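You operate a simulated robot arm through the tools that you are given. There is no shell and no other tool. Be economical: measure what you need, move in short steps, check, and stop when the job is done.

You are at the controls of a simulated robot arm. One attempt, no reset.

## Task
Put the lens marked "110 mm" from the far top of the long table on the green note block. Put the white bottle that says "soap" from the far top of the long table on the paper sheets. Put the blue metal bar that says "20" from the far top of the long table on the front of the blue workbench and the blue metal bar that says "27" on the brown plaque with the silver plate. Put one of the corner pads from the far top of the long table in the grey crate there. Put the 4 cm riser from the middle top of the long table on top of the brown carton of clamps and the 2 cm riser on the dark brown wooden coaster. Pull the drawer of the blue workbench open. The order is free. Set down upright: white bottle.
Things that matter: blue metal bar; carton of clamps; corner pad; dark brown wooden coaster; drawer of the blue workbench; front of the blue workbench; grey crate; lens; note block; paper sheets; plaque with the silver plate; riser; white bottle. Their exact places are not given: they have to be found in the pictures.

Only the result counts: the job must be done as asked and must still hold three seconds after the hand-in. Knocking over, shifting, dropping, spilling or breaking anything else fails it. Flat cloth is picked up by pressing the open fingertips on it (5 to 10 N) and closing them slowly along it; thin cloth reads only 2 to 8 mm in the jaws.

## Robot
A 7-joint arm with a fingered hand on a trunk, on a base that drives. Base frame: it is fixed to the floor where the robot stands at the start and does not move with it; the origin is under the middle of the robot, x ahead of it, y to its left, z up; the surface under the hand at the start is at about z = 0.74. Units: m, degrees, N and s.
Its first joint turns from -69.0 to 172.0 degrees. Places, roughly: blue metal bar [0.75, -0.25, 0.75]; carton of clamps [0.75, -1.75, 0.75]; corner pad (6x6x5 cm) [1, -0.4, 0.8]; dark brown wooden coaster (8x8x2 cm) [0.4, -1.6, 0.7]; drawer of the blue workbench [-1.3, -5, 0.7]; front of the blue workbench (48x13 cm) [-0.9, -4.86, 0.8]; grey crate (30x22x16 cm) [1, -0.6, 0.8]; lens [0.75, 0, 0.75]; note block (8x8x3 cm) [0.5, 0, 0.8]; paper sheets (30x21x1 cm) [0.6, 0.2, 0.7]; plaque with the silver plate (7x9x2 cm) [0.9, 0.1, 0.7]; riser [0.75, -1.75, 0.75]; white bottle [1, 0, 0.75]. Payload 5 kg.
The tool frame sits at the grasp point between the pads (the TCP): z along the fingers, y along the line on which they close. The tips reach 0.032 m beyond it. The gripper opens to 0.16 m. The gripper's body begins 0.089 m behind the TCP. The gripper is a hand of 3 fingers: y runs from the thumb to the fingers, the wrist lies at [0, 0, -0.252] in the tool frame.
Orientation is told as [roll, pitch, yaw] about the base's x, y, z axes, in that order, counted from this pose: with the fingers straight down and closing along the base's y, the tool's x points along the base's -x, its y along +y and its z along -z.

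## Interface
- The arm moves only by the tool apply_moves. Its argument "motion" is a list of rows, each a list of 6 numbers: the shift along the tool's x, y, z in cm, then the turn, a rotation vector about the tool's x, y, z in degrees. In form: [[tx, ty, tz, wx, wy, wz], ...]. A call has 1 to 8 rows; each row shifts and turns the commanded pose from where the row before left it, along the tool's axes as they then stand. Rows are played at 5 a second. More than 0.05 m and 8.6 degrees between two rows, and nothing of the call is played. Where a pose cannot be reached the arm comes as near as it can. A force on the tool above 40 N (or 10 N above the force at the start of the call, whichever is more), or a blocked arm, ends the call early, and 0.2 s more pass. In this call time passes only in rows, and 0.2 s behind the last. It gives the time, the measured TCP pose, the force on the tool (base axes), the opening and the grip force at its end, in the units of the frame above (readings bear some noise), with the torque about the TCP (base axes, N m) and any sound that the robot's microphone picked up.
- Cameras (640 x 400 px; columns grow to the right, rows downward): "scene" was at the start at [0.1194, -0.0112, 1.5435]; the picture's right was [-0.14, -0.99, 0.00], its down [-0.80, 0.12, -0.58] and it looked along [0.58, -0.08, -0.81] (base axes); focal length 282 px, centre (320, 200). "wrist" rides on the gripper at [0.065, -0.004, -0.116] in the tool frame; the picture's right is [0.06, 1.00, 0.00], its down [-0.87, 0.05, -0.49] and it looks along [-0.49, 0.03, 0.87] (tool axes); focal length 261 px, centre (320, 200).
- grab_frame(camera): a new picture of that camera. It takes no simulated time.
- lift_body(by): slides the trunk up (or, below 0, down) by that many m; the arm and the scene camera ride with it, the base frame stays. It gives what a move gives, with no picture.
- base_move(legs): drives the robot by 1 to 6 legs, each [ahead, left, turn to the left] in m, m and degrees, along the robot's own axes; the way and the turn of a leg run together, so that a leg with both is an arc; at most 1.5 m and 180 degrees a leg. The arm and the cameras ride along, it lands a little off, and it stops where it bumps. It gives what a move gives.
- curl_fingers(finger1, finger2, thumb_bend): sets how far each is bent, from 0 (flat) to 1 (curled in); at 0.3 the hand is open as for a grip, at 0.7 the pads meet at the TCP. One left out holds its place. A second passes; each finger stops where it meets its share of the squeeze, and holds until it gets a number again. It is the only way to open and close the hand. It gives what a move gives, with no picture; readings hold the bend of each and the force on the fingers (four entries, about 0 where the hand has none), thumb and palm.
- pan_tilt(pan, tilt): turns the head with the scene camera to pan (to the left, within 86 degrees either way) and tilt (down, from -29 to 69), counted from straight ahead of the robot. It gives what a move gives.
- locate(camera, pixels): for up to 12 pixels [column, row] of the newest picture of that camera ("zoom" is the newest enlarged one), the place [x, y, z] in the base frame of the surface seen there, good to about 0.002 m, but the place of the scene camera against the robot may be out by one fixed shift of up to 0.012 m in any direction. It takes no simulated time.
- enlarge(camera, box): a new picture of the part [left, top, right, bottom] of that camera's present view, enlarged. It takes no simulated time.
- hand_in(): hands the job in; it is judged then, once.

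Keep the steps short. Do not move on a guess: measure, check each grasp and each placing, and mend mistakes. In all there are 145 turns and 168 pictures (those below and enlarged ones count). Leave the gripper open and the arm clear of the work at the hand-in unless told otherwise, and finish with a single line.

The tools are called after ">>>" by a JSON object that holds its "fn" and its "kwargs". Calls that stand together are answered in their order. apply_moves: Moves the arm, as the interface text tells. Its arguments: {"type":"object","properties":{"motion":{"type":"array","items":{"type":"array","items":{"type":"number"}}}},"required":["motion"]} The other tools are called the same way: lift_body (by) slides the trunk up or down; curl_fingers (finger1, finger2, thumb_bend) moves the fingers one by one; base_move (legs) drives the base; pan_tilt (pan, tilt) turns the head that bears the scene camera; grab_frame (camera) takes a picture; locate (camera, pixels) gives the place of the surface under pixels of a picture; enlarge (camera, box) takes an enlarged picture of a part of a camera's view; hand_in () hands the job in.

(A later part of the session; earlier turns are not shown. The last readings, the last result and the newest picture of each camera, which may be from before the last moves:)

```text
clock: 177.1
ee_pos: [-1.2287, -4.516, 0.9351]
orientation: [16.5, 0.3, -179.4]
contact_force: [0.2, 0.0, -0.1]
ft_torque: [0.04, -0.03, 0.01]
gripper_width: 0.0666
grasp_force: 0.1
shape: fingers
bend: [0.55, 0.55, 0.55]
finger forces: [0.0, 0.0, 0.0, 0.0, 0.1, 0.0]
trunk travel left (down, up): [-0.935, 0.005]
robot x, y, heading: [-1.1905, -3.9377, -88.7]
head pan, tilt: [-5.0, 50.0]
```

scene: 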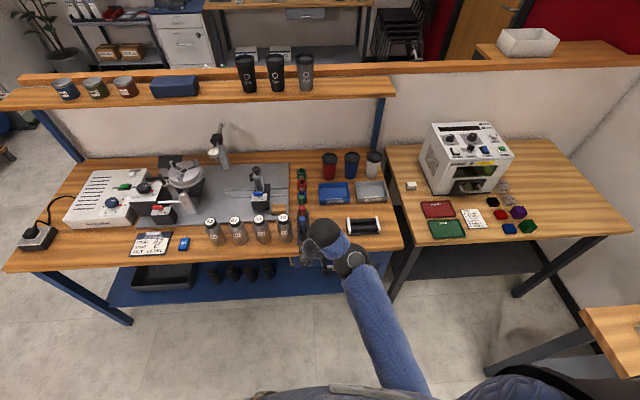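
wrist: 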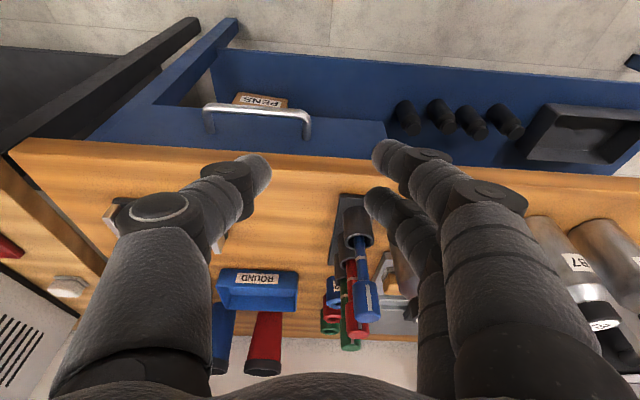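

Turned. Now I'll tilt to 45°, set the finger opening to 5 cm and approach the pre-grasp.

>>> {"fn": "apply_moves", "kwargs": {"motion": [[0, 0, 0, -8, 0, 0], [0, 0, 0, -8, 0, 0], [0, 0, 0, -8, 0, 0], [0, 0, 0, -4.5, 0, 0]]}}

>>> {"fn": "curl_fingers", "kwargs": {"finger1": 0.59, "finger2": 0.59, "thumb_bend": 0.59}}

>>> {"fn": "apply_moves", "kwargs": {"motion": [[-1.42, 0.47, 4.0, 0, 0, 0], [-1.42, 0.47, 4.0, 0, 0, 0], [-1.42, 0.47, 4.0, 0, 0, 0], [-1.42, 0.47, 4.0, 0, 0, 0], [-1.42, 0.47, 4.0, 0, 0, 0]]}}

>>> {"fn": "grab_frame", "kwargs": {"camera": "wrist"}}

>>> {"fn": "grab_frame", "kwargs": {"camera": "scene"}}

```text
clock: 178.3
ee_pos: [-1.181, -4.343, 0.8426]
orientation: [26.4, 8.9, 170.4]
contact_force: [-0.5, -0.3, 0.6]
ft_torque: [-0.02, -0.05, 0.03]
gripper_width: 0.0674
grasp_force: 0.0
shape: fingers
bend: [0.55, 0.55, 0.55]
finger forces: [0.1, 0.0, 0.0, 0.0, 0.0, 0.1]
trunk travel left (down, up): [-0.935, 0.005]
robot x, y, heading: [-1.1916, -3.9441, -88.9]
head pan, tilt: [-5.0, 50.0]
stopped in row 4: the arm was blocked; the commanded pose is now the measured one
```

```text
clock: 179.3
ee_pos: [-1.1799, -4.3414, 0.8417]
orientation: [26.5, 8.8, 170.5]
contact_force: [-0.7, 0.5, 0.0]
ft_torque: [-0.01, -0.05, 0.05]
gripper_width: 0.0521
grasp_force: 0.0
shape: fingers
bend: [0.59, 0.59, 0.59]
finger forces: [0.0, 0.0, 0.0, 0.1, 0.0, 0.1]
trunk travel left (down, up): [-0.935, 0.005]
robot x, y, heading: [-1.1923, -3.9414, -89.0]
head pan, tilt: [-5.0, 50.0]
```

```text
clock: 180.5
ee_pos: [-1.2411, -4.4426, 0.6643]
orientation: [26.5, 8.7, 170.4]
contact_force: [-0.2, 0.4, 0.9]
ft_torque: [0.03, 0.04, 0.01]
gripper_width: 0.0517
grasp_force: 0.1
shape: fingers
bend: [0.59, 0.59, 0.59]
finger forces: [0.0, 0.0, 0.1, 0.0, 0.0, 0.0]
trunk travel left (down, up): [-0.935, 0.005]
robot x, y, heading: [-1.1937, -3.9424, -88.8]
head pan, tilt: [-5.0, 50.0]
```

```text
52 pictures are left
```

wrist: 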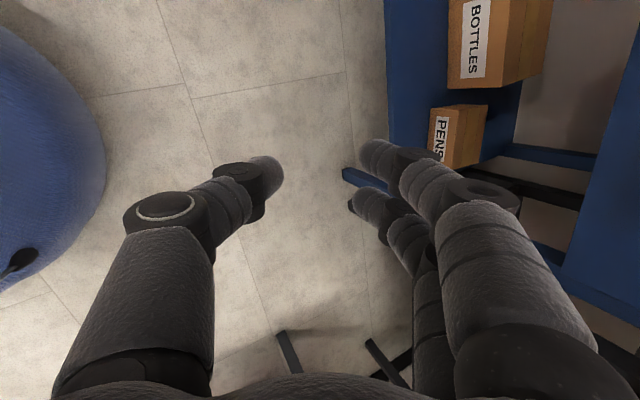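

```text
51 pictures are left
```

scene: 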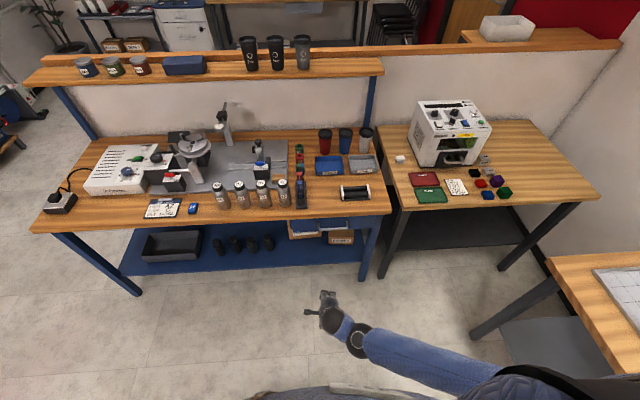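

The wrist can't make that turn. New plan: normal hand orientation, tilt about 30°, both fingers curled away, and hook the handle bar with the thumb alone, then back the base up. First I'll undo the turn.

>>> {"fn": "apply_moves", "kwargs": {"motion": [[1.42, -0.47, -4.0, 0, 0, 0], [1.42, -0.47, -4.0, 0, 0, 0], [1.42, -0.47, -4.0, 0, 0, 0], [0, 0, 0, 8, 0, 0], [0, 0, 0, 5, 0, 0], [0, 0, 0, 0, 0, -8.5], [0, 0, 0, 0, 0, -8.5], [0, 0, 0, 0, 0, -8.5]]}}

>>> {"fn": "apply_moves", "kwargs": {"motion": [[0, 0, 0, 0, 0, -8.5], [0, 0, 0, 0, 0, -8.5], [0, 0, 0, 0, 0, -8.5], [0, 0, 0, 0, 0, -8.5], [0, 0, 0, 0, 0, -8.5], [0, 0, 0, 0, 0, -8.5], [0, 0, 0, 0, 0, -8.5]]}}

>>> {"fn": "grab_frame", "kwargs": {"camera": "scene"}}

```text
clock: 182.3
ee_pos: [-1.2034, -4.3814, 0.7716]
orientation: [15.7, 2.3, -164.7]
contact_force: [-0.7, 0.5, 0.0]
ft_torque: [0.01, -0.01, -0.02]
gripper_width: 0.0517
grasp_force: 0.1
shape: fingers
bend: [0.59, 0.59, 0.59]
finger forces: [0.0, 0.0, 0.0, 0.0, 0.0, 0.0]
trunk travel left (down, up): [-0.935, 0.005]
robot x, y, heading: [-1.1921, -3.9439, -88.9]
head pan, tilt: [-5.0, 50.0]
```

```text
clock: 183.9
ee_pos: [-1.2041, -4.3828, 0.7713]
orientation: [10.1, -12.4, -106.7]
contact_force: [0.2, -0.1, -0.3]
ft_torque: [-0.02, 0.03, 0.01]
gripper_width: 0.0515
grasp_force: 0.1
shape: fingers
bend: [0.59, 0.59, 0.59]
finger forces: [0.0, 0.0, 0.1, 0.0, 0.1, 0.0]
trunk travel left (down, up): [-0.935, 0.005]
robot x, y, heading: [-1.1946, -3.9439, -88.9]
head pan, tilt: [-5.0, 50.0]
```

```text
50 pictures are left
```

scene: 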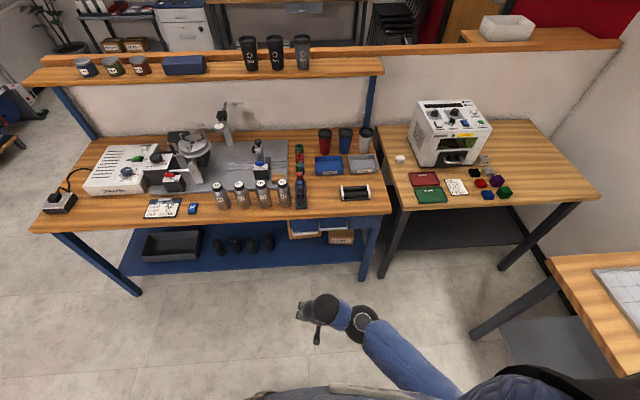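

>>> {"fn": "apply_moves", "kwargs": {"motion": [[0, 0, 0, 0, 0, -8.5], [0, 0, 0, 0, 0, -8.0], [0, 0, 0, 5, -4, 0], [-3, 0, -3, 5, -4, 0], [-3, 0, -3, 0, -5, 0], [-3, 0, -3, 0, -5, 0], [-3, 0, -3, 0, 0, 0]]}}

>>> {"fn": "curl_fingers", "kwargs": {"finger1": 1.0, "finger2": 1.0, "thumb_bend": 0.5}}

>>> {"fn": "grab_frame", "kwargs": {"camera": "wrist"}}

```text
clock: 185.5
ee_pos: [-1.1953, -4.4379, 0.9341]
orientation: [-4.2, -32.8, -89.3]
contact_force: [-0.8, -0.4, 0.2]
ft_torque: [-0.01, -0.03, 0.03]
gripper_width: 0.0516
grasp_force: 0.0
shape: fingers
bend: [0.59, 0.59, 0.59]
finger forces: [0.1, 0.1, 0.0, 0.0, 0.0, 0.0]
trunk travel left (down, up): [-0.935, 0.005]
robot x, y, heading: [-1.1885, -3.9391, -89.1]
head pan, tilt: [-5.0, 50.0]
```

```text
clock: 186.5
ee_pos: [-1.1968, -4.4393, 0.9338]
orientation: [-4.2, -32.7, -89.3]
contact_force: [-0.6, -0.9, 0.9]
ft_torque: [0.03, 0.0, 0.01]
gripper_width: 0.0574
grasp_force: 0.1
shape: fingers
bend: [1.0, 1.0, 0.5]
finger forces: [0.1, 0.0, 0.0, 0.1, 0.1, 0.0]
trunk travel left (down, up): [-0.935, 0.005]
robot x, y, heading: [-1.1891, -3.9385, -89.1]
head pan, tilt: [-5.0, 50.0]
```

```text
49 pictures are left
```

wrist: 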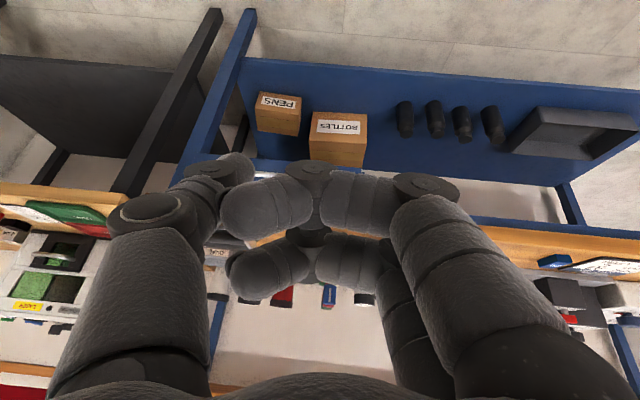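

The curled fingers would be in the way. I'll keep the fingers open (they pass beyond the handle's left end) and turn the hand 20° so only the thumb goes behind the bar. Re-orienting, then moving to 9 cm above the hook point.

>>> {"fn": "curl_fingers", "kwargs": {"finger1": 0.3, "finger2": 0.3, "thumb_bend": 0.5}}

>>> {"fn": "apply_moves", "kwargs": {"motion": [[0, 0, 0, -2, 0, -7], [0, 0, 0, -2, 4, -7], [0, 0, 0, 0, 4, -6]]}}

>>> {"fn": "apply_moves", "kwargs": {"motion": [[-2.56, -2.16, 3.06, 0, 0, 0], [-2.56, -2.16, 3.06, 0, 0, 0], [-2.56, -2.16, 3.06, 0, 0, 0], [-2.56, -2.16, 3.06, 0, 0, 0], [-2.56, -2.16, 3.06, 0, 0, 0], [-2.56, -2.16, 3.06, 0, 0, 0]]}}

>>> {"fn": "grab_frame", "kwargs": {"camera": "wrist"}}

```text
clock: 187.5
ee_pos: [-1.1975, -4.4392, 0.9326]
orientation: [-4.2, -32.7, -89.3]
contact_force: [0.5, -0.7, -0.3]
ft_torque: [0.02, 0.01, 0.02]
gripper_width: 0.1271
grasp_force: 0.0
shape: fingers
bend: [0.3, 0.3, 0.5]
finger forces: [0.0, 0.1, 0.0, 0.1, 0.1, 0.0]
trunk travel left (down, up): [-0.935, 0.005]
robot x, y, heading: [-1.1928, -3.9415, -88.8]
head pan, tilt: [-5.0, 50.0]
```

```text
clock: 188.3
ee_pos: [-1.1975, -4.439, 0.932]
orientation: [-10.7, -22.2, -67.9]
contact_force: [0.3, -0.1, 0.2]
ft_torque: [0.0, 0.0, 0.01]
gripper_width: 0.1275
grasp_force: 0.1
shape: fingers
bend: [0.3, 0.3, 0.5]
finger forces: [0.1, 0.0, 0.0, 0.1, 0.0, 0.1]
trunk travel left (down, up): [-0.935, 0.005]
robot x, y, heading: [-1.1929, -3.9411, -89.0]
head pan, tilt: [-5.0, 50.0]
```

```text
clock: 189.7
ee_pos: [-1.2732, -4.6872, 0.8393]
orientation: [-10.5, -22.2, -67.9]
contact_force: [1.5, -0.1, -0.3]
ft_torque: [-0.01, 0.02, -0.01]
gripper_width: 0.1275
grasp_force: 0.1
shape: fingers
bend: [0.3, 0.3, 0.5]
finger forces: [0.0, 0.0, 0.0, 0.1, 0.0, 0.0]
trunk travel left (down, up): [-0.935, 0.005]
robot x, y, heading: [-1.1916, -3.9405, -88.8]
head pan, tilt: [-5.0, 50.0]
```

```text
48 pictures are left
```

wrist: 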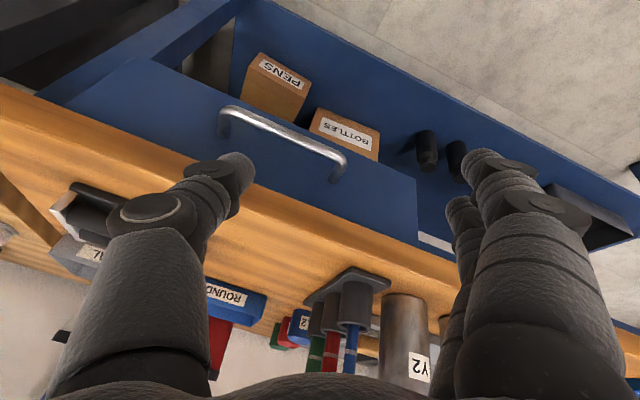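

I'll measure the thumb tip and the handle bar in this same view.

>>> {"fn": "locate", "kwargs": {"camera": "wrist", "pixels": [[240, 160], [245, 178], [235, 156], [250, 170], [238, 190], [240, 112], [280, 128], [320, 147], [340, 160], [225, 130], [335, 175], [484, 156]]}}

```text
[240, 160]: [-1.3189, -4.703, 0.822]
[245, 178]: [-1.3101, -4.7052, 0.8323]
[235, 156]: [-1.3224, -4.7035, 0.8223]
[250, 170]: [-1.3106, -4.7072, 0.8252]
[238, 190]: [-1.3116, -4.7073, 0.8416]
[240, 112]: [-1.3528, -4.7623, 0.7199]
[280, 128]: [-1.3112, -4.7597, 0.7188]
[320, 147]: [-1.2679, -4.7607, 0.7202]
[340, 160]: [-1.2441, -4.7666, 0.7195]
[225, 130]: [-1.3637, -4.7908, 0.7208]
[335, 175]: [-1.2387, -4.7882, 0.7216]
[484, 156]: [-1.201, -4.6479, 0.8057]
```

The thumb tip and bar are measured. I'll approach so that the thumb tip slides behind the bar from above.

>>> {"fn": "apply_moves", "kwargs": {"motion": [[-2.05, 0.8, 2.3, 0, 0, 0], [-2.05, 0.8, 2.3, 0, 0, 0], [0, 0, 2, 0, 0, 0], [0, 0, 2, 0, 0, 0]]}}

>>> {"fn": "grab_frame", "kwargs": {"camera": "wrist"}}

```text
clock: 190.7
ee_pos: [-1.2455, -4.7543, 0.776]
orientation: [-10.7, -22.2, -67.9]
contact_force: [-1.1, 1.9, 0.1]
ft_torque: [0.04, 0.03, -0.13]
gripper_width: 0.1275
grasp_force: 0.4
shape: fingers
bend: [0.3, 0.3, 0.5]
finger forces: [0.0, 0.0, 0.0, 0.0, 2.0, 0.0]
trunk travel left (down, up): [-0.935, 0.005]
robot x, y, heading: [-1.1921, -3.9422, -88.8]
head pan, tilt: [-5.0, 50.0]
```

```text
47 pictures are left
```

wrist: 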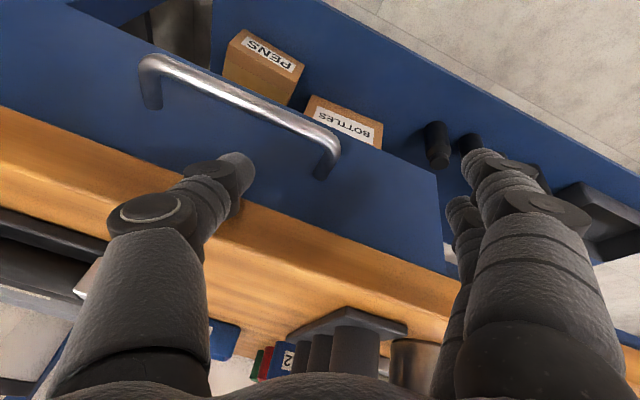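

The thumb lightly touches the bench edge (2 N). I'll back off 7 mm and descend vertically.

>>> {"fn": "apply_moves", "kwargs": {"motion": [[0.6, 0.2, -0.3, 0, 0, 0], [0.57, 0.25, 1.36, 0, 0, 0], [0.38, 0.17, 0.9, 0, 0, 0]]}}

>>> {"fn": "grab_frame", "kwargs": {"camera": "wrist"}}

>>> {"fn": "locate", "kwargs": {"camera": "wrist", "pixels": [[240, 160], [235, 156], [245, 175]]}}

```text
clock: 191.5
ee_pos: [-1.2463, -4.7453, 0.7525]
orientation: [-10.8, -22.3, -68.0]
contact_force: [0.1, -0.4, 0.0]
ft_torque: [0.0, -0.02, 0.02]
gripper_width: 0.1277
grasp_force: 0.1
shape: fingers
bend: [0.3, 0.3, 0.5]
finger forces: [0.1, 0.1, 0.0, 0.0, 0.1, 0.0]
trunk travel left (down, up): [-0.935, 0.005]
robot x, y, heading: [-1.1888, -3.9394, -88.7]
head pan, tilt: [-5.0, 50.0]
```

```text
46 pictures are left
```

wrist: 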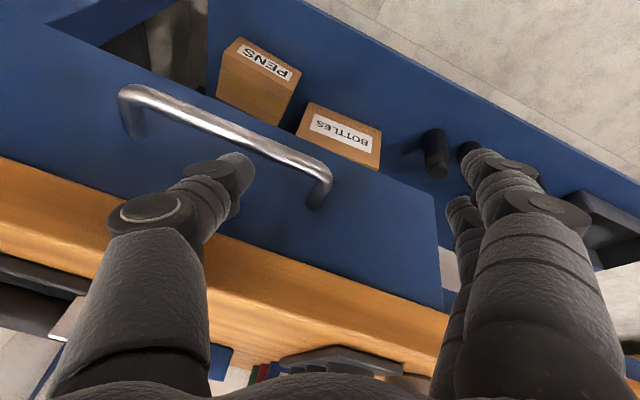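

```text
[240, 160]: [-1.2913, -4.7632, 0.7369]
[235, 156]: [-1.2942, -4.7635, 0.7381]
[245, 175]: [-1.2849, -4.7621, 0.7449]
```

The thumb is right above the bar. Moving 1.3 cm inward, then down behind it.

>>> {"fn": "apply_moves", "kwargs": {"motion": [[-1.12, -0.4, 0.54, 0, 0, 0], [0.38, 0.17, 0.91, 0, 0, 0], [0.38, 0.17, 0.91, 0, 0, 0], [0.38, 0.17, 0.91, 0, 0, 0]]}}

>>> {"fn": "grab_frame", "kwargs": {"camera": "wrist"}}

```text
clock: 192.5
ee_pos: [-1.2458, -4.7593, 0.7234]
orientation: [-10.7, -22.4, -67.9]
contact_force: [0.9, -1.3, 2.4]
ft_torque: [-0.03, 0.1, 0.09]
gripper_width: 0.1281
grasp_force: 1.4
shape: fingers
bend: [0.3, 0.3, 0.5]
finger forces: [0.0, 0.0, 0.0, 0.0, 2.5, 0.0]
trunk travel left (down, up): [-0.935, 0.005]
robot x, y, heading: [-1.1944, -3.9428, -88.9]
head pan, tilt: [-5.0, 50.0]
```

```text
45 pictures are left
```

wrist: 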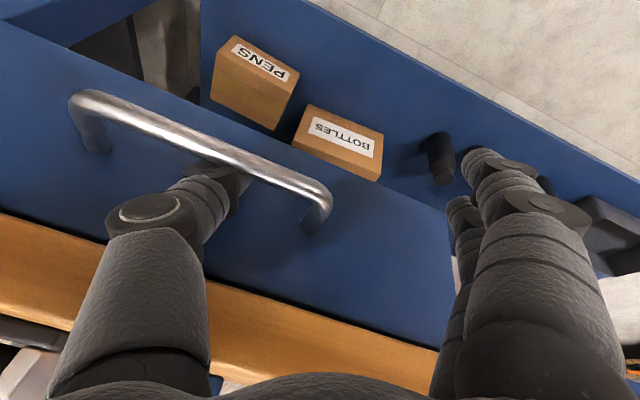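

The thumb tip is now hooked behind the bar. Slightly deeper, then pulling by backing the base up.

>>> {"fn": "apply_moves", "kwargs": {"motion": [[0.38, 0.17, 0.7, 0, 0, 0]]}}

>>> {"fn": "base_move", "kwargs": {"legs": [[-0.12, 0, 0]]}}

>>> {"fn": "grab_frame", "kwargs": {"camera": "wrist"}}

>>> {"fn": "grab_frame", "kwargs": {"camera": "scene"}}

```text
clock: 192.9
ee_pos: [-1.2436, -4.7581, 0.718]
orientation: [-10.6, -22.5, -67.8]
contact_force: [2.3, -2.3, 21.2]
ft_torque: [-0.19, 1.09, 0.13]
gripper_width: 0.1301
grasp_force: 10.3
shape: fingers
bend: [0.3, 0.3, 0.5]
finger forces: [0.0, 0.0, 0.0, 0.0, 20.2, 0.1]
trunk travel left (down, up): [-0.935, 0.005]
robot x, y, heading: [-1.1895, -3.9406, -88.8]
head pan, tilt: [-5.0, 50.0]
```

```text
clock: 193.7
ee_pos: [-1.2436, -4.7477, 0.7238]
orientation: [-10.6, -23.0, -67.9]
contact_force: [0.4, -1.8, -0.3]
ft_torque: [-0.01, -0.04, 0.09]
gripper_width: 0.1285
grasp_force: 0.1
shape: fingers
bend: [0.3, 0.3, 0.5]
finger forces: [0.0, 0.0, 0.0, 0.0, 1.4, 0.0]
trunk travel left (down, up): [-0.935, 0.005]
robot x, y, heading: [-1.1917, -3.9259, -88.9]
head pan, tilt: [-5.0, 50.0]
stopped in leg 1: the force on the tool passed its limit at 41 N (the readings are from after the stop); the commanded pose is now the measured one
```

```text
44 pictures are left
```

wrist: 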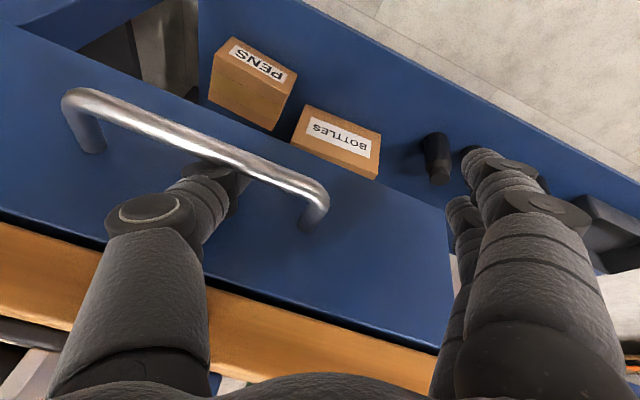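

```text
43 pictures are left
```

scene: 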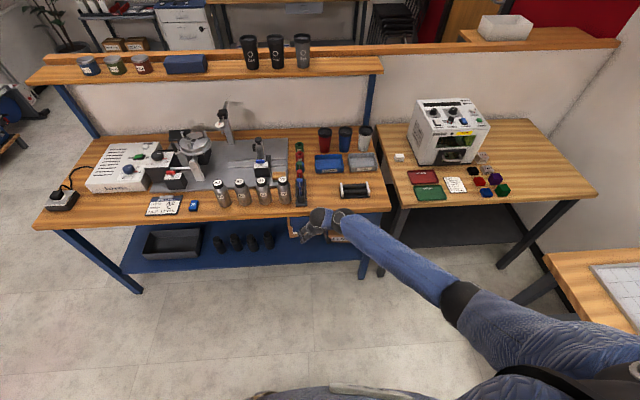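

The pull was stopped by a force spike as the thumb pressed, but the drawer may have moved slightly. Now the force is near zero, so I'll pull with slow arm rows.

>>> {"fn": "apply_moves", "kwargs": {"motion": [[0.43, 0.15, -0.2, 0, 0, 0], [0.86, 0.3, -0.41, 0, 0, 0], [0.86, 0.3, -0.41, 0, 0, 0], [0.86, 0.3, -0.41, 0, 0, 0], [0.86, 0.3, -0.41, 0, 0, 0], [0.86, 0.3, -0.41, 0, 0, 0]]}}

>>> {"fn": "grab_frame", "kwargs": {"camera": "wrist"}}

```text
clock: 195.1
ee_pos: [-1.2434, -4.6943, 0.7225]
orientation: [-10.6, -22.9, -67.9]
contact_force: [-0.2, -0.8, 2.8]
ft_torque: [0.0, 0.06, 0.05]
gripper_width: 0.1282
grasp_force: 1.0
shape: fingers
bend: [0.3, 0.3, 0.5]
finger forces: [0.0, 0.0, 0.0, 0.0, 2.6, 0.0]
trunk travel left (down, up): [-0.935, 0.005]
robot x, y, heading: [-1.1904, -3.9277, -88.8]
head pan, tilt: [-5.0, 50.0]
```

```text
42 pictures are left
```

wrist: 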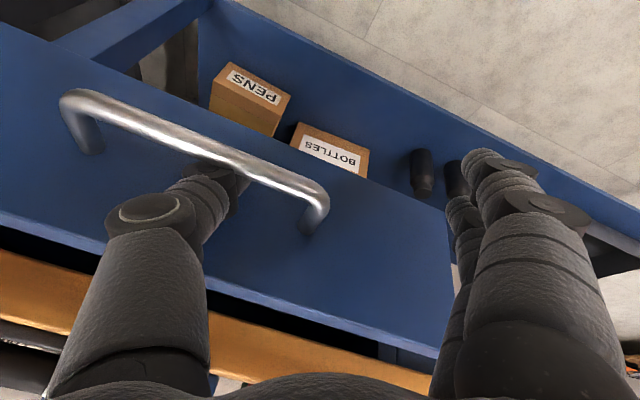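

The drawer is sliding out with little force. I'll continue with the base, 0.18 m back.

>>> {"fn": "base_move", "kwargs": {"legs": [[-0.18, 0, 0]]}}

>>> {"fn": "grab_frame", "kwargs": {"camera": "wrist"}}

```text
clock: 196.6
ee_pos: [-1.2482, -4.5119, 0.7218]
orientation: [-10.6, -22.9, -67.9]
contact_force: [0.7, -1.1, -0.2]
ft_torque: [-0.01, -0.04, 0.06]
gripper_width: 0.127
grasp_force: 1.3
shape: fingers
bend: [0.3, 0.3, 0.5]
finger forces: [0.0, 0.1, 0.0, 0.0, 3.0, 0.1]
trunk travel left (down, up): [-0.935, 0.005]
robot x, y, heading: [-1.1949, -3.7434, -89.1]
head pan, tilt: [-5.0, 50.0]
```

```text
41 pictures are left
```

wrist: 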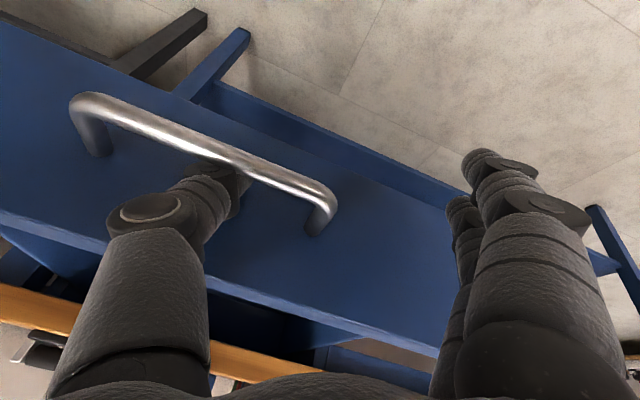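

The drawer is open about 25 cm. I'll unhook: slightly forward, then straight up.

>>> {"fn": "apply_moves", "kwargs": {"motion": [[-0.43, -0.15, 0.2, 0, 0, 0], [-0.75, -0.34, -1.8, 0, 0, 0], [-1.1, -0.5, -2.7, 0, 0, 0], [-1.5, -0.68, -3.6, 0, 0, 0], [-1.5, -0.68, -3.6, 0, 0, 0]]}}

>>> {"fn": "grab_frame", "kwargs": {"camera": "wrist"}}

>>> {"fn": "grab_frame", "kwargs": {"camera": "scene"}}

```text
clock: 197.8
ee_pos: [-1.2481, -4.5144, 0.8494]
orientation: [-10.7, -23.0, -67.9]
contact_force: [-0.5, 0.4, -0.9]
ft_torque: [-0.02, 0.02, 0.03]
gripper_width: 0.1274
grasp_force: 0.0
shape: fingers
bend: [0.3, 0.3, 0.5]
finger forces: [0.1, 0.0, 0.0, 0.0, 0.0, 0.0]
trunk travel left (down, up): [-0.935, 0.005]
robot x, y, heading: [-1.1957, -3.7448, -88.8]
head pan, tilt: [-5.0, 50.0]
```

```text
40 pictures are left
```

wrist: 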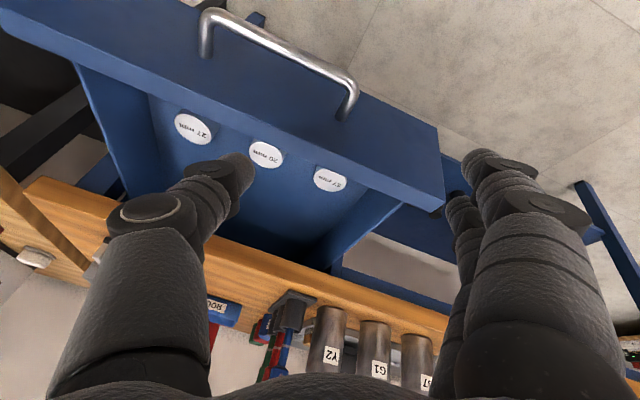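

```text
39 pictures are left
```

scene: 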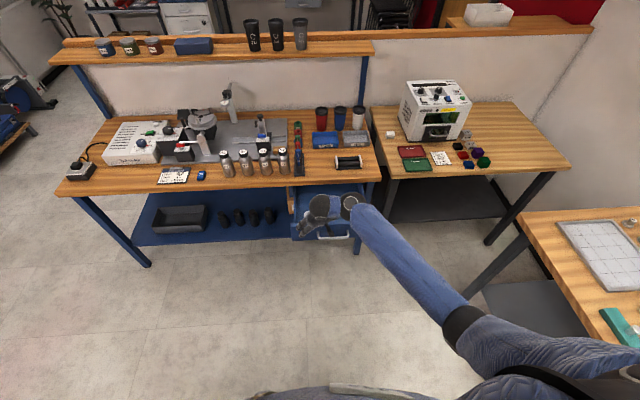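

The drawer is open and nothing is disturbed. I'll set the hand back to its normal heading, raise it, then drive back toward the middle of the long table.

>>> {"fn": "apply_moves", "kwargs": {"motion": [[1.5, 0, -3, 0, 0, 8], [1.5, 0, -3, 0, 0, 8], [0, 0, 0, 0, 0, 5], [0, 0, 0, 3, -6, 0], [-1.5, 0, -3.5, 0, -5, 0], [-1.8, 0, -3.5, 0, 0, 0]]}}

>>> {"fn": "base_move", "kwargs": {"legs": [[-1.5, 0, 0], [-0.45, 0, 0], [0, 0, 89], [0.75, 0, 0]]}}

>>> {"fn": "pan_tilt", "kwargs": {"pan": 0, "tilt": 40}}

>>> {"fn": "grab_frame", "kwargs": {"camera": "scene"}}

```text
clock: 199.2
ee_pos: [-1.2492, -4.4531, 0.9711]
orientation: [-4.7, -36.1, -90.1]
contact_force: [0.2, 0.3, 0.5]
ft_torque: [0.02, -0.01, -0.07]
gripper_width: 0.1278
grasp_force: 0.0
shape: fingers
bend: [0.3, 0.3, 0.5]
finger forces: [0.0, 0.1, 0.0, 0.0, 0.1, 0.0]
trunk travel left (down, up): [-0.935, 0.005]
robot x, y, heading: [-1.196, -3.7436, -89.0]
head pan, tilt: [-5.0, 50.0]
```

```text
clock: 216.3
ee_pos: [0.2287, -1.8913, 0.9687]
orientation: [-4.6, -36.0, -2.1]
contact_force: [-1.2, 0.2, 0.3]
ft_torque: [0.01, 0.0, -0.01]
gripper_width: 0.1275
grasp_force: 0.0
shape: fingers
bend: [0.3, 0.3, 0.5]
finger forces: [0.0, 0.0, 0.0, 0.0, 0.1, 0.0]
trunk travel left (down, up): [-0.935, 0.005]
robot x, y, heading: [-0.4766, -1.8067, -1.3]
head pan, tilt: [-5.0, 50.0]
```

```text
clock: 217.1
ee_pos: [0.2275, -1.8899, 0.97]
orientation: [-4.4, -36.2, -2.3]
contact_force: [-0.4, -0.1, 0.0]
ft_torque: [0.02, 0.02, -0.03]
gripper_width: 0.1279
grasp_force: 0.0
shape: fingers
bend: [0.3, 0.3, 0.5]
finger forces: [0.0, 0.0, 0.1, 0.0, 0.1, 0.0]
trunk travel left (down, up): [-0.935, 0.005]
robot x, y, heading: [-0.4719, -1.8063, -1.4]
head pan, tilt: [0.0, 40.0]
```

```text
38 pictures are left
```

scene: 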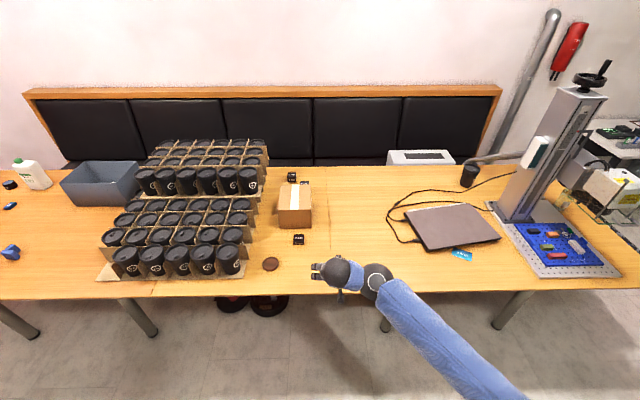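

I see the carton, two black risers at (292,177) and (299,239), and the coaster at (271,264). Zooming.

>>> {"fn": "enlarge", "kwargs": {"camera": "scene", "box": [240, 165, 360, 285]}}

>>> {"fn": "locate", "kwargs": {"camera": "scene", "pixels": [[299, 236], [294, 236], [304, 236], [299, 243], [292, 177], [305, 181], [270, 264], [280, 187], [309, 187], [278, 210], [311, 210], [295, 205]]}}

```text
3.33 times, centred on (300, 225) of scene
```

zoom: 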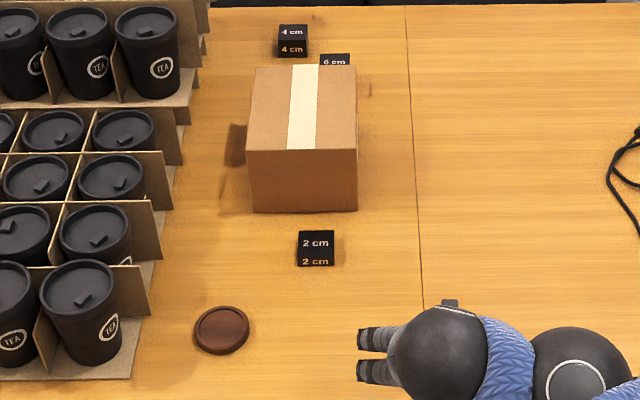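

```text
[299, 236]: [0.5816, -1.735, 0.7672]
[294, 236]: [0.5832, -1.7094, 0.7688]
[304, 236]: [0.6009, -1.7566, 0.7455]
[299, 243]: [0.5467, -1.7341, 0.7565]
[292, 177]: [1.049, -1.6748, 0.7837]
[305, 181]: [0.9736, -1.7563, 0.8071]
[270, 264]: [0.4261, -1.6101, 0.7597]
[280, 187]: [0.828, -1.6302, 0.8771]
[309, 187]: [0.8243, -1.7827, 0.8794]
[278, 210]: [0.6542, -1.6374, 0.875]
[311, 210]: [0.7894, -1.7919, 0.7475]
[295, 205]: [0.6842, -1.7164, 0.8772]
```

The 2 cm riser is at (0.572,-1.735), the 4 cm at (1.05,-1.675), and the coaster at (0.426,-1.61). I'll position the base for the 2 cm riser and coaster.

>>> {"fn": "base_move", "kwargs": {"legs": [[0.26, 0.25, 1.4]]}}

>>> {"fn": "curl_fingers", "kwargs": {"finger1": 0.47, "finger2": 0.47, "thumb_bend": 0.47}}

>>> {"fn": "grab_frame", "kwargs": {"camera": "wrist"}}

```text
clock: 219.4
ee_pos: [0.5, -1.6241, 0.9698]
orientation: [-4.5, -35.9, -1.1]
contact_force: [0.9, -0.3, -1.1]
ft_torque: [0.02, 0.05, -0.03]
gripper_width: 0.1275
grasp_force: 0.1
shape: fingers
bend: [0.3, 0.3, 0.5]
finger forces: [0.1, 0.0, 0.0, 0.1, 0.0, 0.1]
trunk travel left (down, up): [-0.935, 0.005]
robot x, y, heading: [-0.2077, -1.561, -0.0]
head pan, tilt: [0.0, 40.0]
```

```text
clock: 220.4
ee_pos: [0.5007, -1.6246, 0.9689]
orientation: [-4.7, -36.0, -1.2]
contact_force: [0.2, 0.1, 0.3]
ft_torque: [0.01, 0.02, 0.0]
gripper_width: 0.0998
grasp_force: 0.0
shape: fingers
bend: [0.47, 0.47, 0.47]
finger forces: [0.1, 0.1, 0.0, 0.0, 0.0, 0.1]
trunk travel left (down, up): [-0.935, 0.005]
robot x, y, heading: [-0.2078, -1.5533, 0.1]
head pan, tilt: [0.0, 40.0]
```

```text
36 pictures are left
```

wrist: 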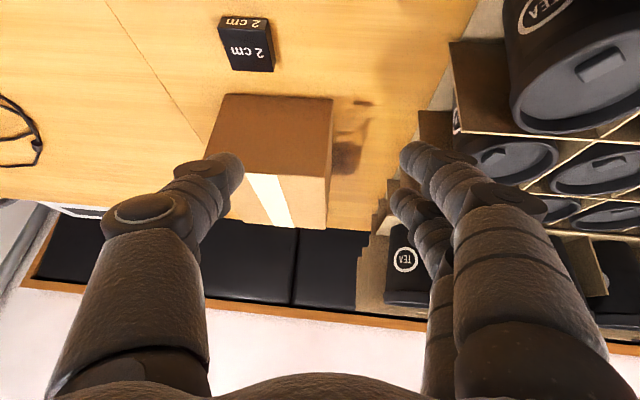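

>>> {"fn": "locate", "kwargs": {"camera": "wrist", "pixels": [[223, 35], [268, 36], [231, 68], [272, 69], [248, 52], [248, 20], [222, 96], [332, 100]]}}

```text
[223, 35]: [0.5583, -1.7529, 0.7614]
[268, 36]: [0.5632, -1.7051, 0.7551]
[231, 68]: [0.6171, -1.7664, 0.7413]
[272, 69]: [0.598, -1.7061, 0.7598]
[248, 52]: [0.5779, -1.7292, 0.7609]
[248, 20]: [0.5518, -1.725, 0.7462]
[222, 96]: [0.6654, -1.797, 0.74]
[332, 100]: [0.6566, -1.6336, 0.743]
```

The 2 cm riser is centred at (0.579,-1.7295), top at 0.761. Moving above it and straightening.

>>> {"fn": "apply_moves", "kwargs": {"motion": [[-0.1, -2.6, 3.2, 0, 0, 0], [-0.1, -2.6, 3.2, 0, 0, 0], [-0.1, -2.6, 3.2, 0, 0, 0], [-0.1, -2.6, 3.0, 0, 0, 0], [0, 0, 0, -2, 8, 0], [0, 0, 0, -2.5, 8, 0]]}}

>>> {"fn": "apply_moves", "kwargs": {"motion": [[0, 0, 0, 0, 8, 0], [0, 0, 0, 0, 8, 0], [0, 0, 0, 0, 4, -1]]}}

>>> {"fn": "grab_frame", "kwargs": {"camera": "wrist"}}

```text
clock: 222.0
ee_pos: [0.5709, -1.7689, 0.8759]
orientation: [-2.4, -19.9, -1.2]
contact_force: [0.5, 1.9, 0.4]
ft_torque: [-0.16, -0.02, -0.06]
gripper_width: 0.0998
grasp_force: 0.1
shape: fingers
bend: [0.47, 0.47, 0.47]
finger forces: [0.0, 0.1, 0.0, 0.1, 0.0, 0.0]
trunk travel left (down, up): [-0.935, 0.005]
robot x, y, heading: [-0.2053, -1.5563, 0.1]
head pan, tilt: [0.0, 40.0]
stopped in row 6: the arm was blocked; the commanded pose is now the measured one
```

```text
clock: 222.8
ee_pos: [0.5702, -1.7782, 0.8722]
orientation: [-2.1, 0.1, -1.2]
contact_force: [-0.3, -1.7, -0.1]
ft_torque: [0.0, 0.01, -0.02]
gripper_width: 0.0997
grasp_force: 0.0
shape: fingers
bend: [0.47, 0.47, 0.47]
finger forces: [0.0, 0.1, 0.1, 0.0, 0.0, 0.0]
trunk travel left (down, up): [-0.935, 0.005]
robot x, y, heading: [-0.2051, -1.5553, -0.0]
head pan, tilt: [0.0, 40.0]
```

```text
35 pictures are left
```

wrist: 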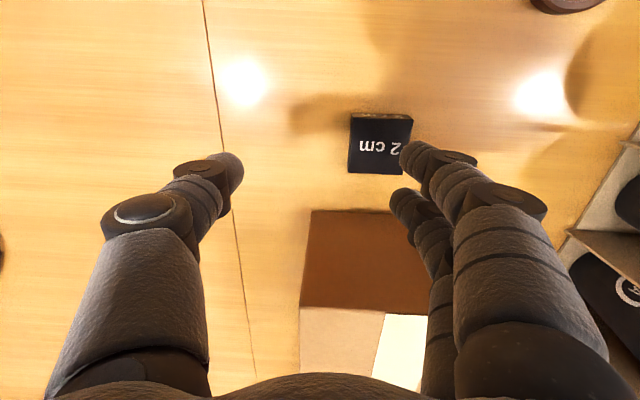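

Shift 4.9 cm left to centre on it, then descend to TCP 0.783.

>>> {"fn": "apply_moves", "kwargs": {"motion": [[-0.7, 2.5, 0, -2, 0, 0], [0, 2.4, 0, 0, 0, -1], [0, 0, 3, 0, 0, 0], [0, 0, 2.5, 0, 0, 0]]}}

>>> {"fn": "grab_frame", "kwargs": {"camera": "wrist"}}

```text
clock: 223.8
ee_pos: [0.5763, -1.721, 0.8181]
orientation: [0.0, 0.1, -0.2]
contact_force: [0.6, 0.8, -0.6]
ft_torque: [0.01, 0.0, 0.01]
gripper_width: 0.0995
grasp_force: 0.2
shape: fingers
bend: [0.47, 0.47, 0.47]
finger forces: [0.1, 0.0, 0.1, 0.1, 0.0, 0.0]
trunk travel left (down, up): [-0.935, 0.005]
robot x, y, heading: [-0.2075, -1.5582, 0.0]
head pan, tilt: [0.0, 40.0]
```

```text
34 pictures are left
```

wrist: 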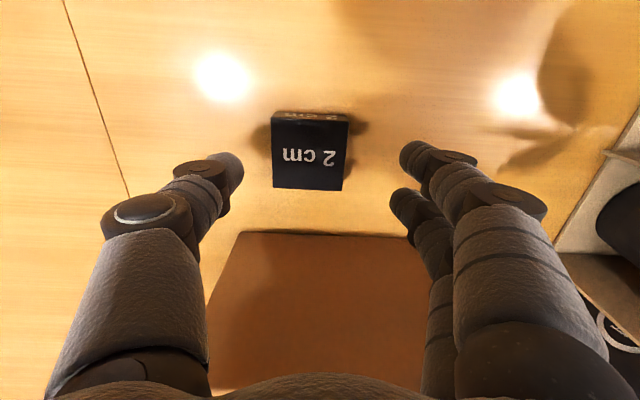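

>>> {"fn": "apply_moves", "kwargs": {"motion": [[0, -0.6, 2, 0, 0, 0], [0, 0, 1.4, 0, 0, 0], [0, 0, 0.3, 0, 0, 0]]}}

>>> {"fn": "curl_fingers", "kwargs": {"finger1": 0.68, "finger2": 0.68, "thumb_bend": 0.68}}

>>> {"fn": "grab_frame", "kwargs": {"camera": "wrist"}}

```text
clock: 224.6
ee_pos: [0.579, -1.7291, 0.7807]
orientation: [-0.1, 0.0, 0.0]
contact_force: [1.0, 0.1, 0.6]
ft_torque: [0.0, -0.01, -0.01]
gripper_width: 0.0996
grasp_force: 0.0
shape: fingers
bend: [0.47, 0.47, 0.47]
finger forces: [0.1, 0.0, 0.0, 0.0, 0.0, 0.0]
trunk travel left (down, up): [-0.935, 0.005]
robot x, y, heading: [-0.2085, -1.557, 0.1]
head pan, tilt: [0.0, 40.0]
```

```text
clock: 225.6
ee_pos: [0.579, -1.7299, 0.7829]
orientation: [-0.1, 0.0, -0.1]
contact_force: [-0.2, 0.5, 1.4]
ft_torque: [0.0, 0.02, 0.0]
gripper_width: 0.0555
grasp_force: 17.5
shape: fingers
bend: [0.59, 0.59, 0.62]
finger forces: [9.0, 9.0, 0.1, 0.0, 18.1, 0.0]
trunk travel left (down, up): [-0.935, 0.005]
robot x, y, heading: [-0.2034, -1.5579, 0.0]
head pan, tilt: [0.0, 40.0]
```

```text
33 pictures are left
```

wrist: 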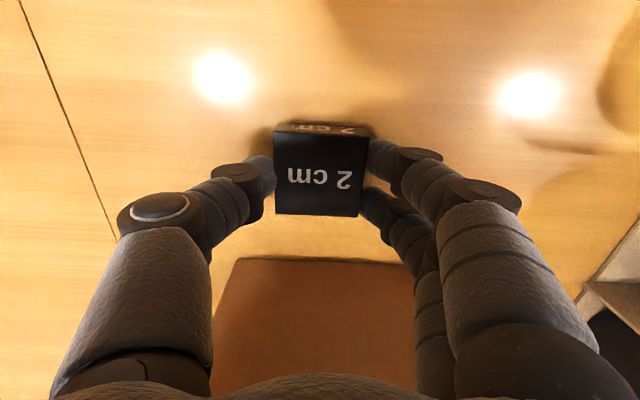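

Gripped at 17.5 N. Lifting and carrying toward the coaster.

>>> {"fn": "apply_moves", "kwargs": {"motion": [[0, 0, -2, 0, 0, 0], [0, 0, -3, 0, 0, 0], [3.06, 2.3, 0, 0, 0, 0], [3.06, 2.3, 0, 0, 0, 0], [3.06, 2.3, 0, 0, 0, 0], [3.06, 2.3, 0, 0, 0, 0], [2.0, 1.5, 0, 0, 0, 0]]}}

>>> {"fn": "grab_frame", "kwargs": {"camera": "wrist"}}

>>> {"fn": "enlarge", "kwargs": {"camera": "scene", "box": [200, 220, 360, 320]}}

```text
clock: 227.2
ee_pos: [0.4423, -1.6371, 0.8337]
orientation: [-1.2, -0.4, -0.2]
contact_force: [0.5, -1.0, -1.9]
ft_torque: [0.03, -0.02, -0.02]
gripper_width: 0.0555
grasp_force: 17.3
shape: fingers
bend: [0.59, 0.59, 0.62]
finger forces: [8.9, 8.9, 0.0, 0.0, 17.7, 0.0]
trunk travel left (down, up): [-0.935, 0.005]
robot x, y, heading: [-0.2038, -1.5558, 0.3]
head pan, tilt: [0.0, 40.0]
```

```text
32 pictures are left
```

wrist: 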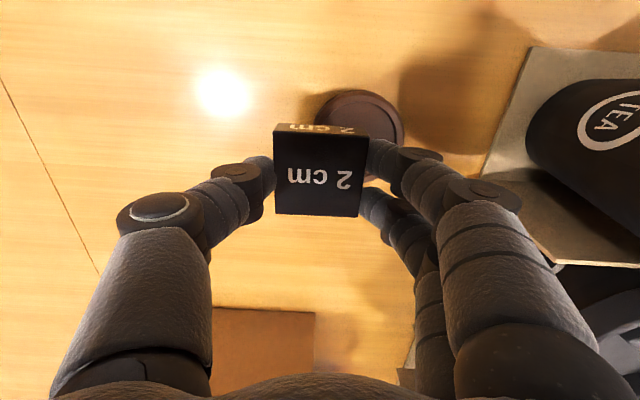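

```text
4.00 times, centred on (280, 270) of scene
```

zoom: 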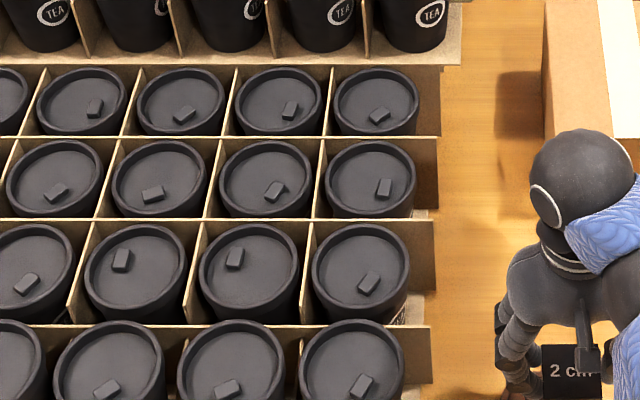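

>>> {"fn": "locate", "kwargs": {"camera": "wrist", "pixels": [[360, 92], [402, 135], [318, 112], [385, 130], [360, 108], [318, 165], [280, 138], [358, 140], [538, 170]]}}

```text
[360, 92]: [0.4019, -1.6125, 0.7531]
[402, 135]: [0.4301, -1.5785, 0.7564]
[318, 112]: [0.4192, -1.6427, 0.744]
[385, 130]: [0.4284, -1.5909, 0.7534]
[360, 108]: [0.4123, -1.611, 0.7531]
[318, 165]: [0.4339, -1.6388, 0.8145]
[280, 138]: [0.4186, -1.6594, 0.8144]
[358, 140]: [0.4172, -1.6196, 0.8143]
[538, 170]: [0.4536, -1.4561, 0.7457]
```

The coaster centre is about (0.433,-1.613), top 0.7535. Placing: shift, then lower.

>>> {"fn": "apply_moves", "kwargs": {"motion": [[0.7, 2.65, 0, -1, 0, 0], [0, 0, 2, 0, 0, 0], [0, 0, 1.3, 0, 0, 0], [0, 0, 0.3, 0, 0, 0], [0, 0, 0.2, 0, 0, 0]]}}

>>> {"fn": "grab_frame", "kwargs": {"camera": "wrist"}}

```text
clock: 228.4
ee_pos: [0.4291, -1.5938, 0.7935]
orientation: [0.9, 0.0, -0.1]
contact_force: [-2.9, 2.6, 9.6]
ft_torque: [-0.02, 0.05, 0.0]
gripper_width: 0.0552
grasp_force: 20.2
shape: fingers
bend: [0.59, 0.59, 0.63]
finger forces: [10.6, 10.5, 0.1, 0.0, 19.0, 0.0]
trunk travel left (down, up): [-0.935, 0.005]
robot x, y, heading: [-0.2071, -1.5542, 0.1]
head pan, tilt: [0.0, 40.0]
```

```text
30 pictures are left
```

wrist: 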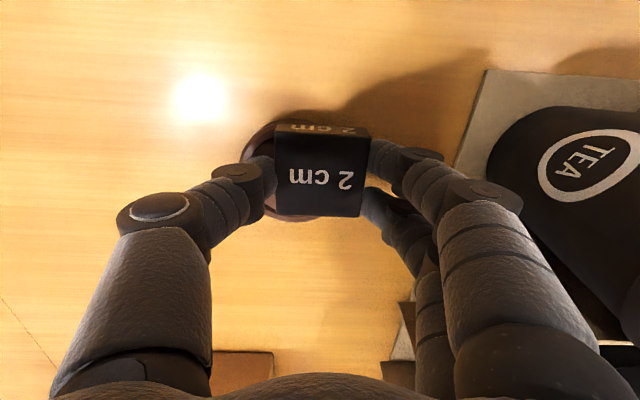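

It landed 1.8 cm too far left. Raising slightly, shifting back and setting down again.

>>> {"fn": "apply_moves", "kwargs": {"motion": [[0, 0, -0.8, 0, 0, 0], [-0.3, -1.8, 0, 1, 0, 0], [0, 0, 0.5, 0, 0, 0]]}}

>>> {"fn": "grab_frame", "kwargs": {"camera": "wrist"}}

>>> {"fn": "locate", "kwargs": {"camera": "wrist", "pixels": [[280, 138], [362, 140], [278, 210], [358, 213], [265, 125], [300, 123], [375, 135], [385, 130]]}}

```text
clock: 229.2
ee_pos: [0.4319, -1.6124, 0.7965]
orientation: [-0.1, 0.0, -0.1]
contact_force: [-0.1, 0.0, -1.6]
ft_torque: [0.01, 0.02, -0.01]
gripper_width: 0.0552
grasp_force: 18.8
shape: fingers
bend: [0.59, 0.59, 0.63]
finger forces: [9.1, 9.3, 0.1, 0.0, 18.6, 0.1]
trunk travel left (down, up): [-0.935, 0.005]
robot x, y, heading: [-0.2043, -1.558, 0.2]
head pan, tilt: [0.0, 40.0]
```

```text
29 pictures are left
```

wrist: 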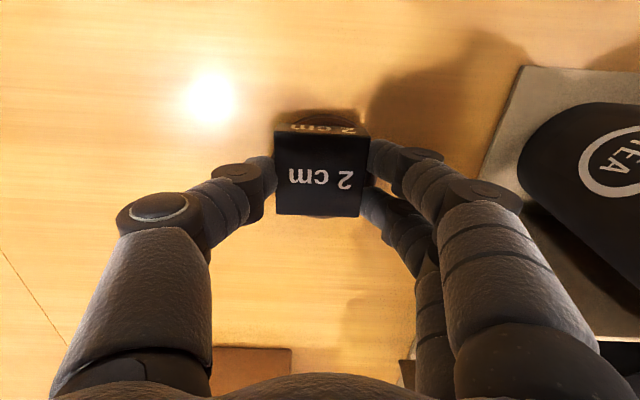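

```text
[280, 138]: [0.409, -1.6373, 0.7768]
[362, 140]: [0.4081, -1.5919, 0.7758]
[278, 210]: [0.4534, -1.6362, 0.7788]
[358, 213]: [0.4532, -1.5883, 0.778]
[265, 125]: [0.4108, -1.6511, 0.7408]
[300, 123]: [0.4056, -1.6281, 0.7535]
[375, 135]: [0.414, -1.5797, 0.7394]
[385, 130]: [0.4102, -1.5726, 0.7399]
```

Well centred now. Lower to contact, release and rise.

>>> {"fn": "apply_moves", "kwargs": {"motion": [[0, 0, 0.25, 0, 0, 0], [0, 0, 0.15, 0, 0, 0]]}}

>>> {"fn": "curl_fingers", "kwargs": {"finger1": 0.48, "finger2": 0.48, "thumb_bend": 0.5}}

>>> {"fn": "apply_moves", "kwargs": {"motion": [[0, 0, -2, 0, 0, 0], [0, 0, -3, 0, 0, 0], [0, 0, -2.5, 0, -8, 0], [0, 0, -2.5, 0, -8, 0], [0, 0, -2.5, 0, -8, 0], [0, 0, -3, 0, 0, 0]]}}

>>> {"fn": "grab_frame", "kwargs": {"camera": "wrist"}}

```text
clock: 229.8
ee_pos: [0.4327, -1.6129, 0.7945]
orientation: [-0.2, 0.0, -0.1]
contact_force: [-0.4, -0.3, 15.9]
ft_torque: [0.3, -0.04, 0.05]
gripper_width: 0.0551
grasp_force: 23.4
shape: fingers
bend: [0.6, 0.6, 0.63]
finger forces: [9.3, 15.9, 0.0, 0.0, 20.1, 0.1]
trunk travel left (down, up): [-0.935, 0.005]
robot x, y, heading: [-0.2085, -1.5588, -0.1]
head pan, tilt: [0.0, 40.0]
```

```text
clock: 230.8
ee_pos: [0.4324, -1.6121, 0.7934]
orientation: [-0.1, 0.1, -0.2]
contact_force: [1.4, -4.0, 15.1]
ft_torque: [0.43, -0.23, -0.09]
gripper_width: 0.0908
grasp_force: 7.5
shape: fingers
bend: [0.48, 0.64, 0.5]
finger forces: [0.0, 15.2, 0.1, 0.1, 0.1, 0.0]
trunk travel left (down, up): [-0.935, 0.005]
robot x, y, heading: [-0.2087, -1.5565, 0.1]
head pan, tilt: [0.0, 40.0]
```

```text
clock: 232.2
ee_pos: [0.4074, -1.6102, 0.946]
orientation: [-0.1, -24.1, 0.0]
contact_force: [0.3, 0.0, -0.5]
ft_torque: [0.01, -0.04, -0.02]
gripper_width: 0.091
grasp_force: 0.0
shape: fingers
bend: [0.48, 0.48, 0.5]
finger forces: [0.0, 0.1, 0.1, 0.1, 0.0, 0.0]
trunk travel left (down, up): [-0.935, 0.005]
robot x, y, heading: [-0.2052, -1.554, 0.3]
head pan, tilt: [0.0, 40.0]
```

```text
28 pictures are left
```

wrist: 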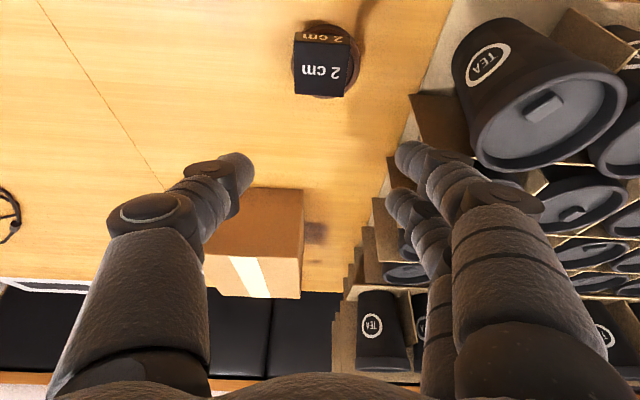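

The 2 cm riser sits on the coaster. Next is the 4 cm riser behind the carton: I'll drive ahead 0.2 m, raise and reach over.

>>> {"fn": "base_move", "kwargs": {"legs": [[0.2, 0, 0]]}}

>>> {"fn": "apply_moves", "kwargs": {"motion": [[-1.8, 0, -4.2, 0, 0, 0], [-4.0, -1.1, 1.79, 0, 0, 0], [-4.0, -1.1, 1.79, 0, 0, 0], [-4.0, -1.1, 1.79, 0, 0, 0], [-4.0, -1.1, 1.79, 0, 0, 0], [-4.0, -1.1, 1.79, 0, 0, 0], [-4.0, -1.1, 1.79, 0, 0, 0]]}}

>>> {"fn": "grab_frame", "kwargs": {"camera": "wrist"}}

>>> {"fn": "grab_frame", "kwargs": {"camera": "scene"}}

```text
clock: 233.8
ee_pos: [0.6095, -1.6113, 0.9443]
orientation: [-0.1, -23.9, -0.1]
contact_force: [0.2, -0.1, -0.6]
ft_torque: [-0.05, 0.0, 0.01]
gripper_width: 0.0909
grasp_force: 0.2
shape: fingers
bend: [0.48, 0.48, 0.5]
finger forces: [0.0, 0.1, 0.0, 0.1, 0.0, 0.0]
trunk travel left (down, up): [-0.935, 0.005]
robot x, y, heading: [-0.0082, -1.5565, -0.1]
head pan, tilt: [0.0, 40.0]
```

```text
clock: 235.4
ee_pos: [0.872, -1.6807, 0.9867]
orientation: [-0.1, -23.8, -0.1]
contact_force: [-0.2, 0.3, 0.3]
ft_torque: [-0.01, 0.04, -0.01]
gripper_width: 0.0912
grasp_force: 0.1
shape: fingers
bend: [0.48, 0.48, 0.5]
finger forces: [0.1, 0.0, 0.1, 0.1, 0.0, 0.1]
trunk travel left (down, up): [-0.935, 0.005]
robot x, y, heading: [-0.007, -1.5548, -0.5]
head pan, tilt: [0.0, 40.0]
```

```text
27 pictures are left
```

wrist: 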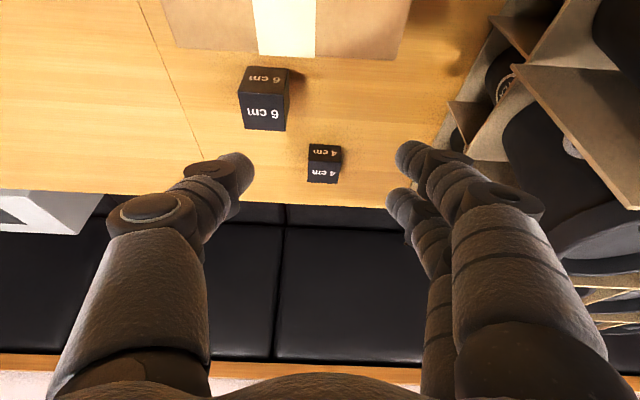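

```text
26 pictures are left
```

scene: 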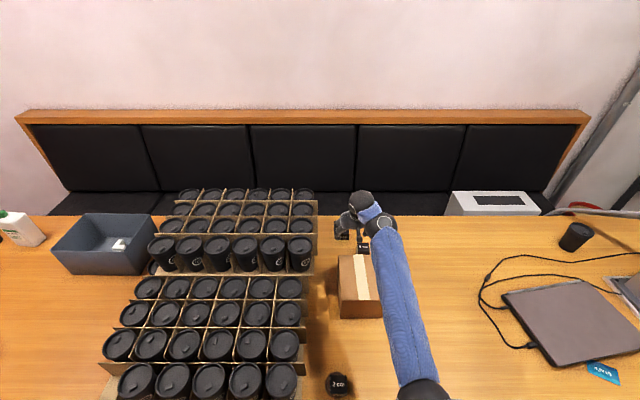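

>>> {"fn": "locate", "kwargs": {"camera": "wrist", "pixels": [[310, 165], [339, 167], [310, 180], [335, 182], [324, 172], [324, 148], [242, 110], [284, 120], [170, 45], [402, 58], [288, 52], [265, 115]]}}

```text
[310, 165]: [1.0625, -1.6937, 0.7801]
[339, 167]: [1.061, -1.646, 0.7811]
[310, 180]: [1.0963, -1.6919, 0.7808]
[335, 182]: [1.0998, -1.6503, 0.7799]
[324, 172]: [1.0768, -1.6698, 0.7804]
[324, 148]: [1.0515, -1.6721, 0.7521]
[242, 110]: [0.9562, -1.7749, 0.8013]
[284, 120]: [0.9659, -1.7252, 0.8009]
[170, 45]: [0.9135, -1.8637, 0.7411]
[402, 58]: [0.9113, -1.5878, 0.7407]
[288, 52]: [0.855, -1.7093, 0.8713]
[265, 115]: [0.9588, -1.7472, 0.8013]
```

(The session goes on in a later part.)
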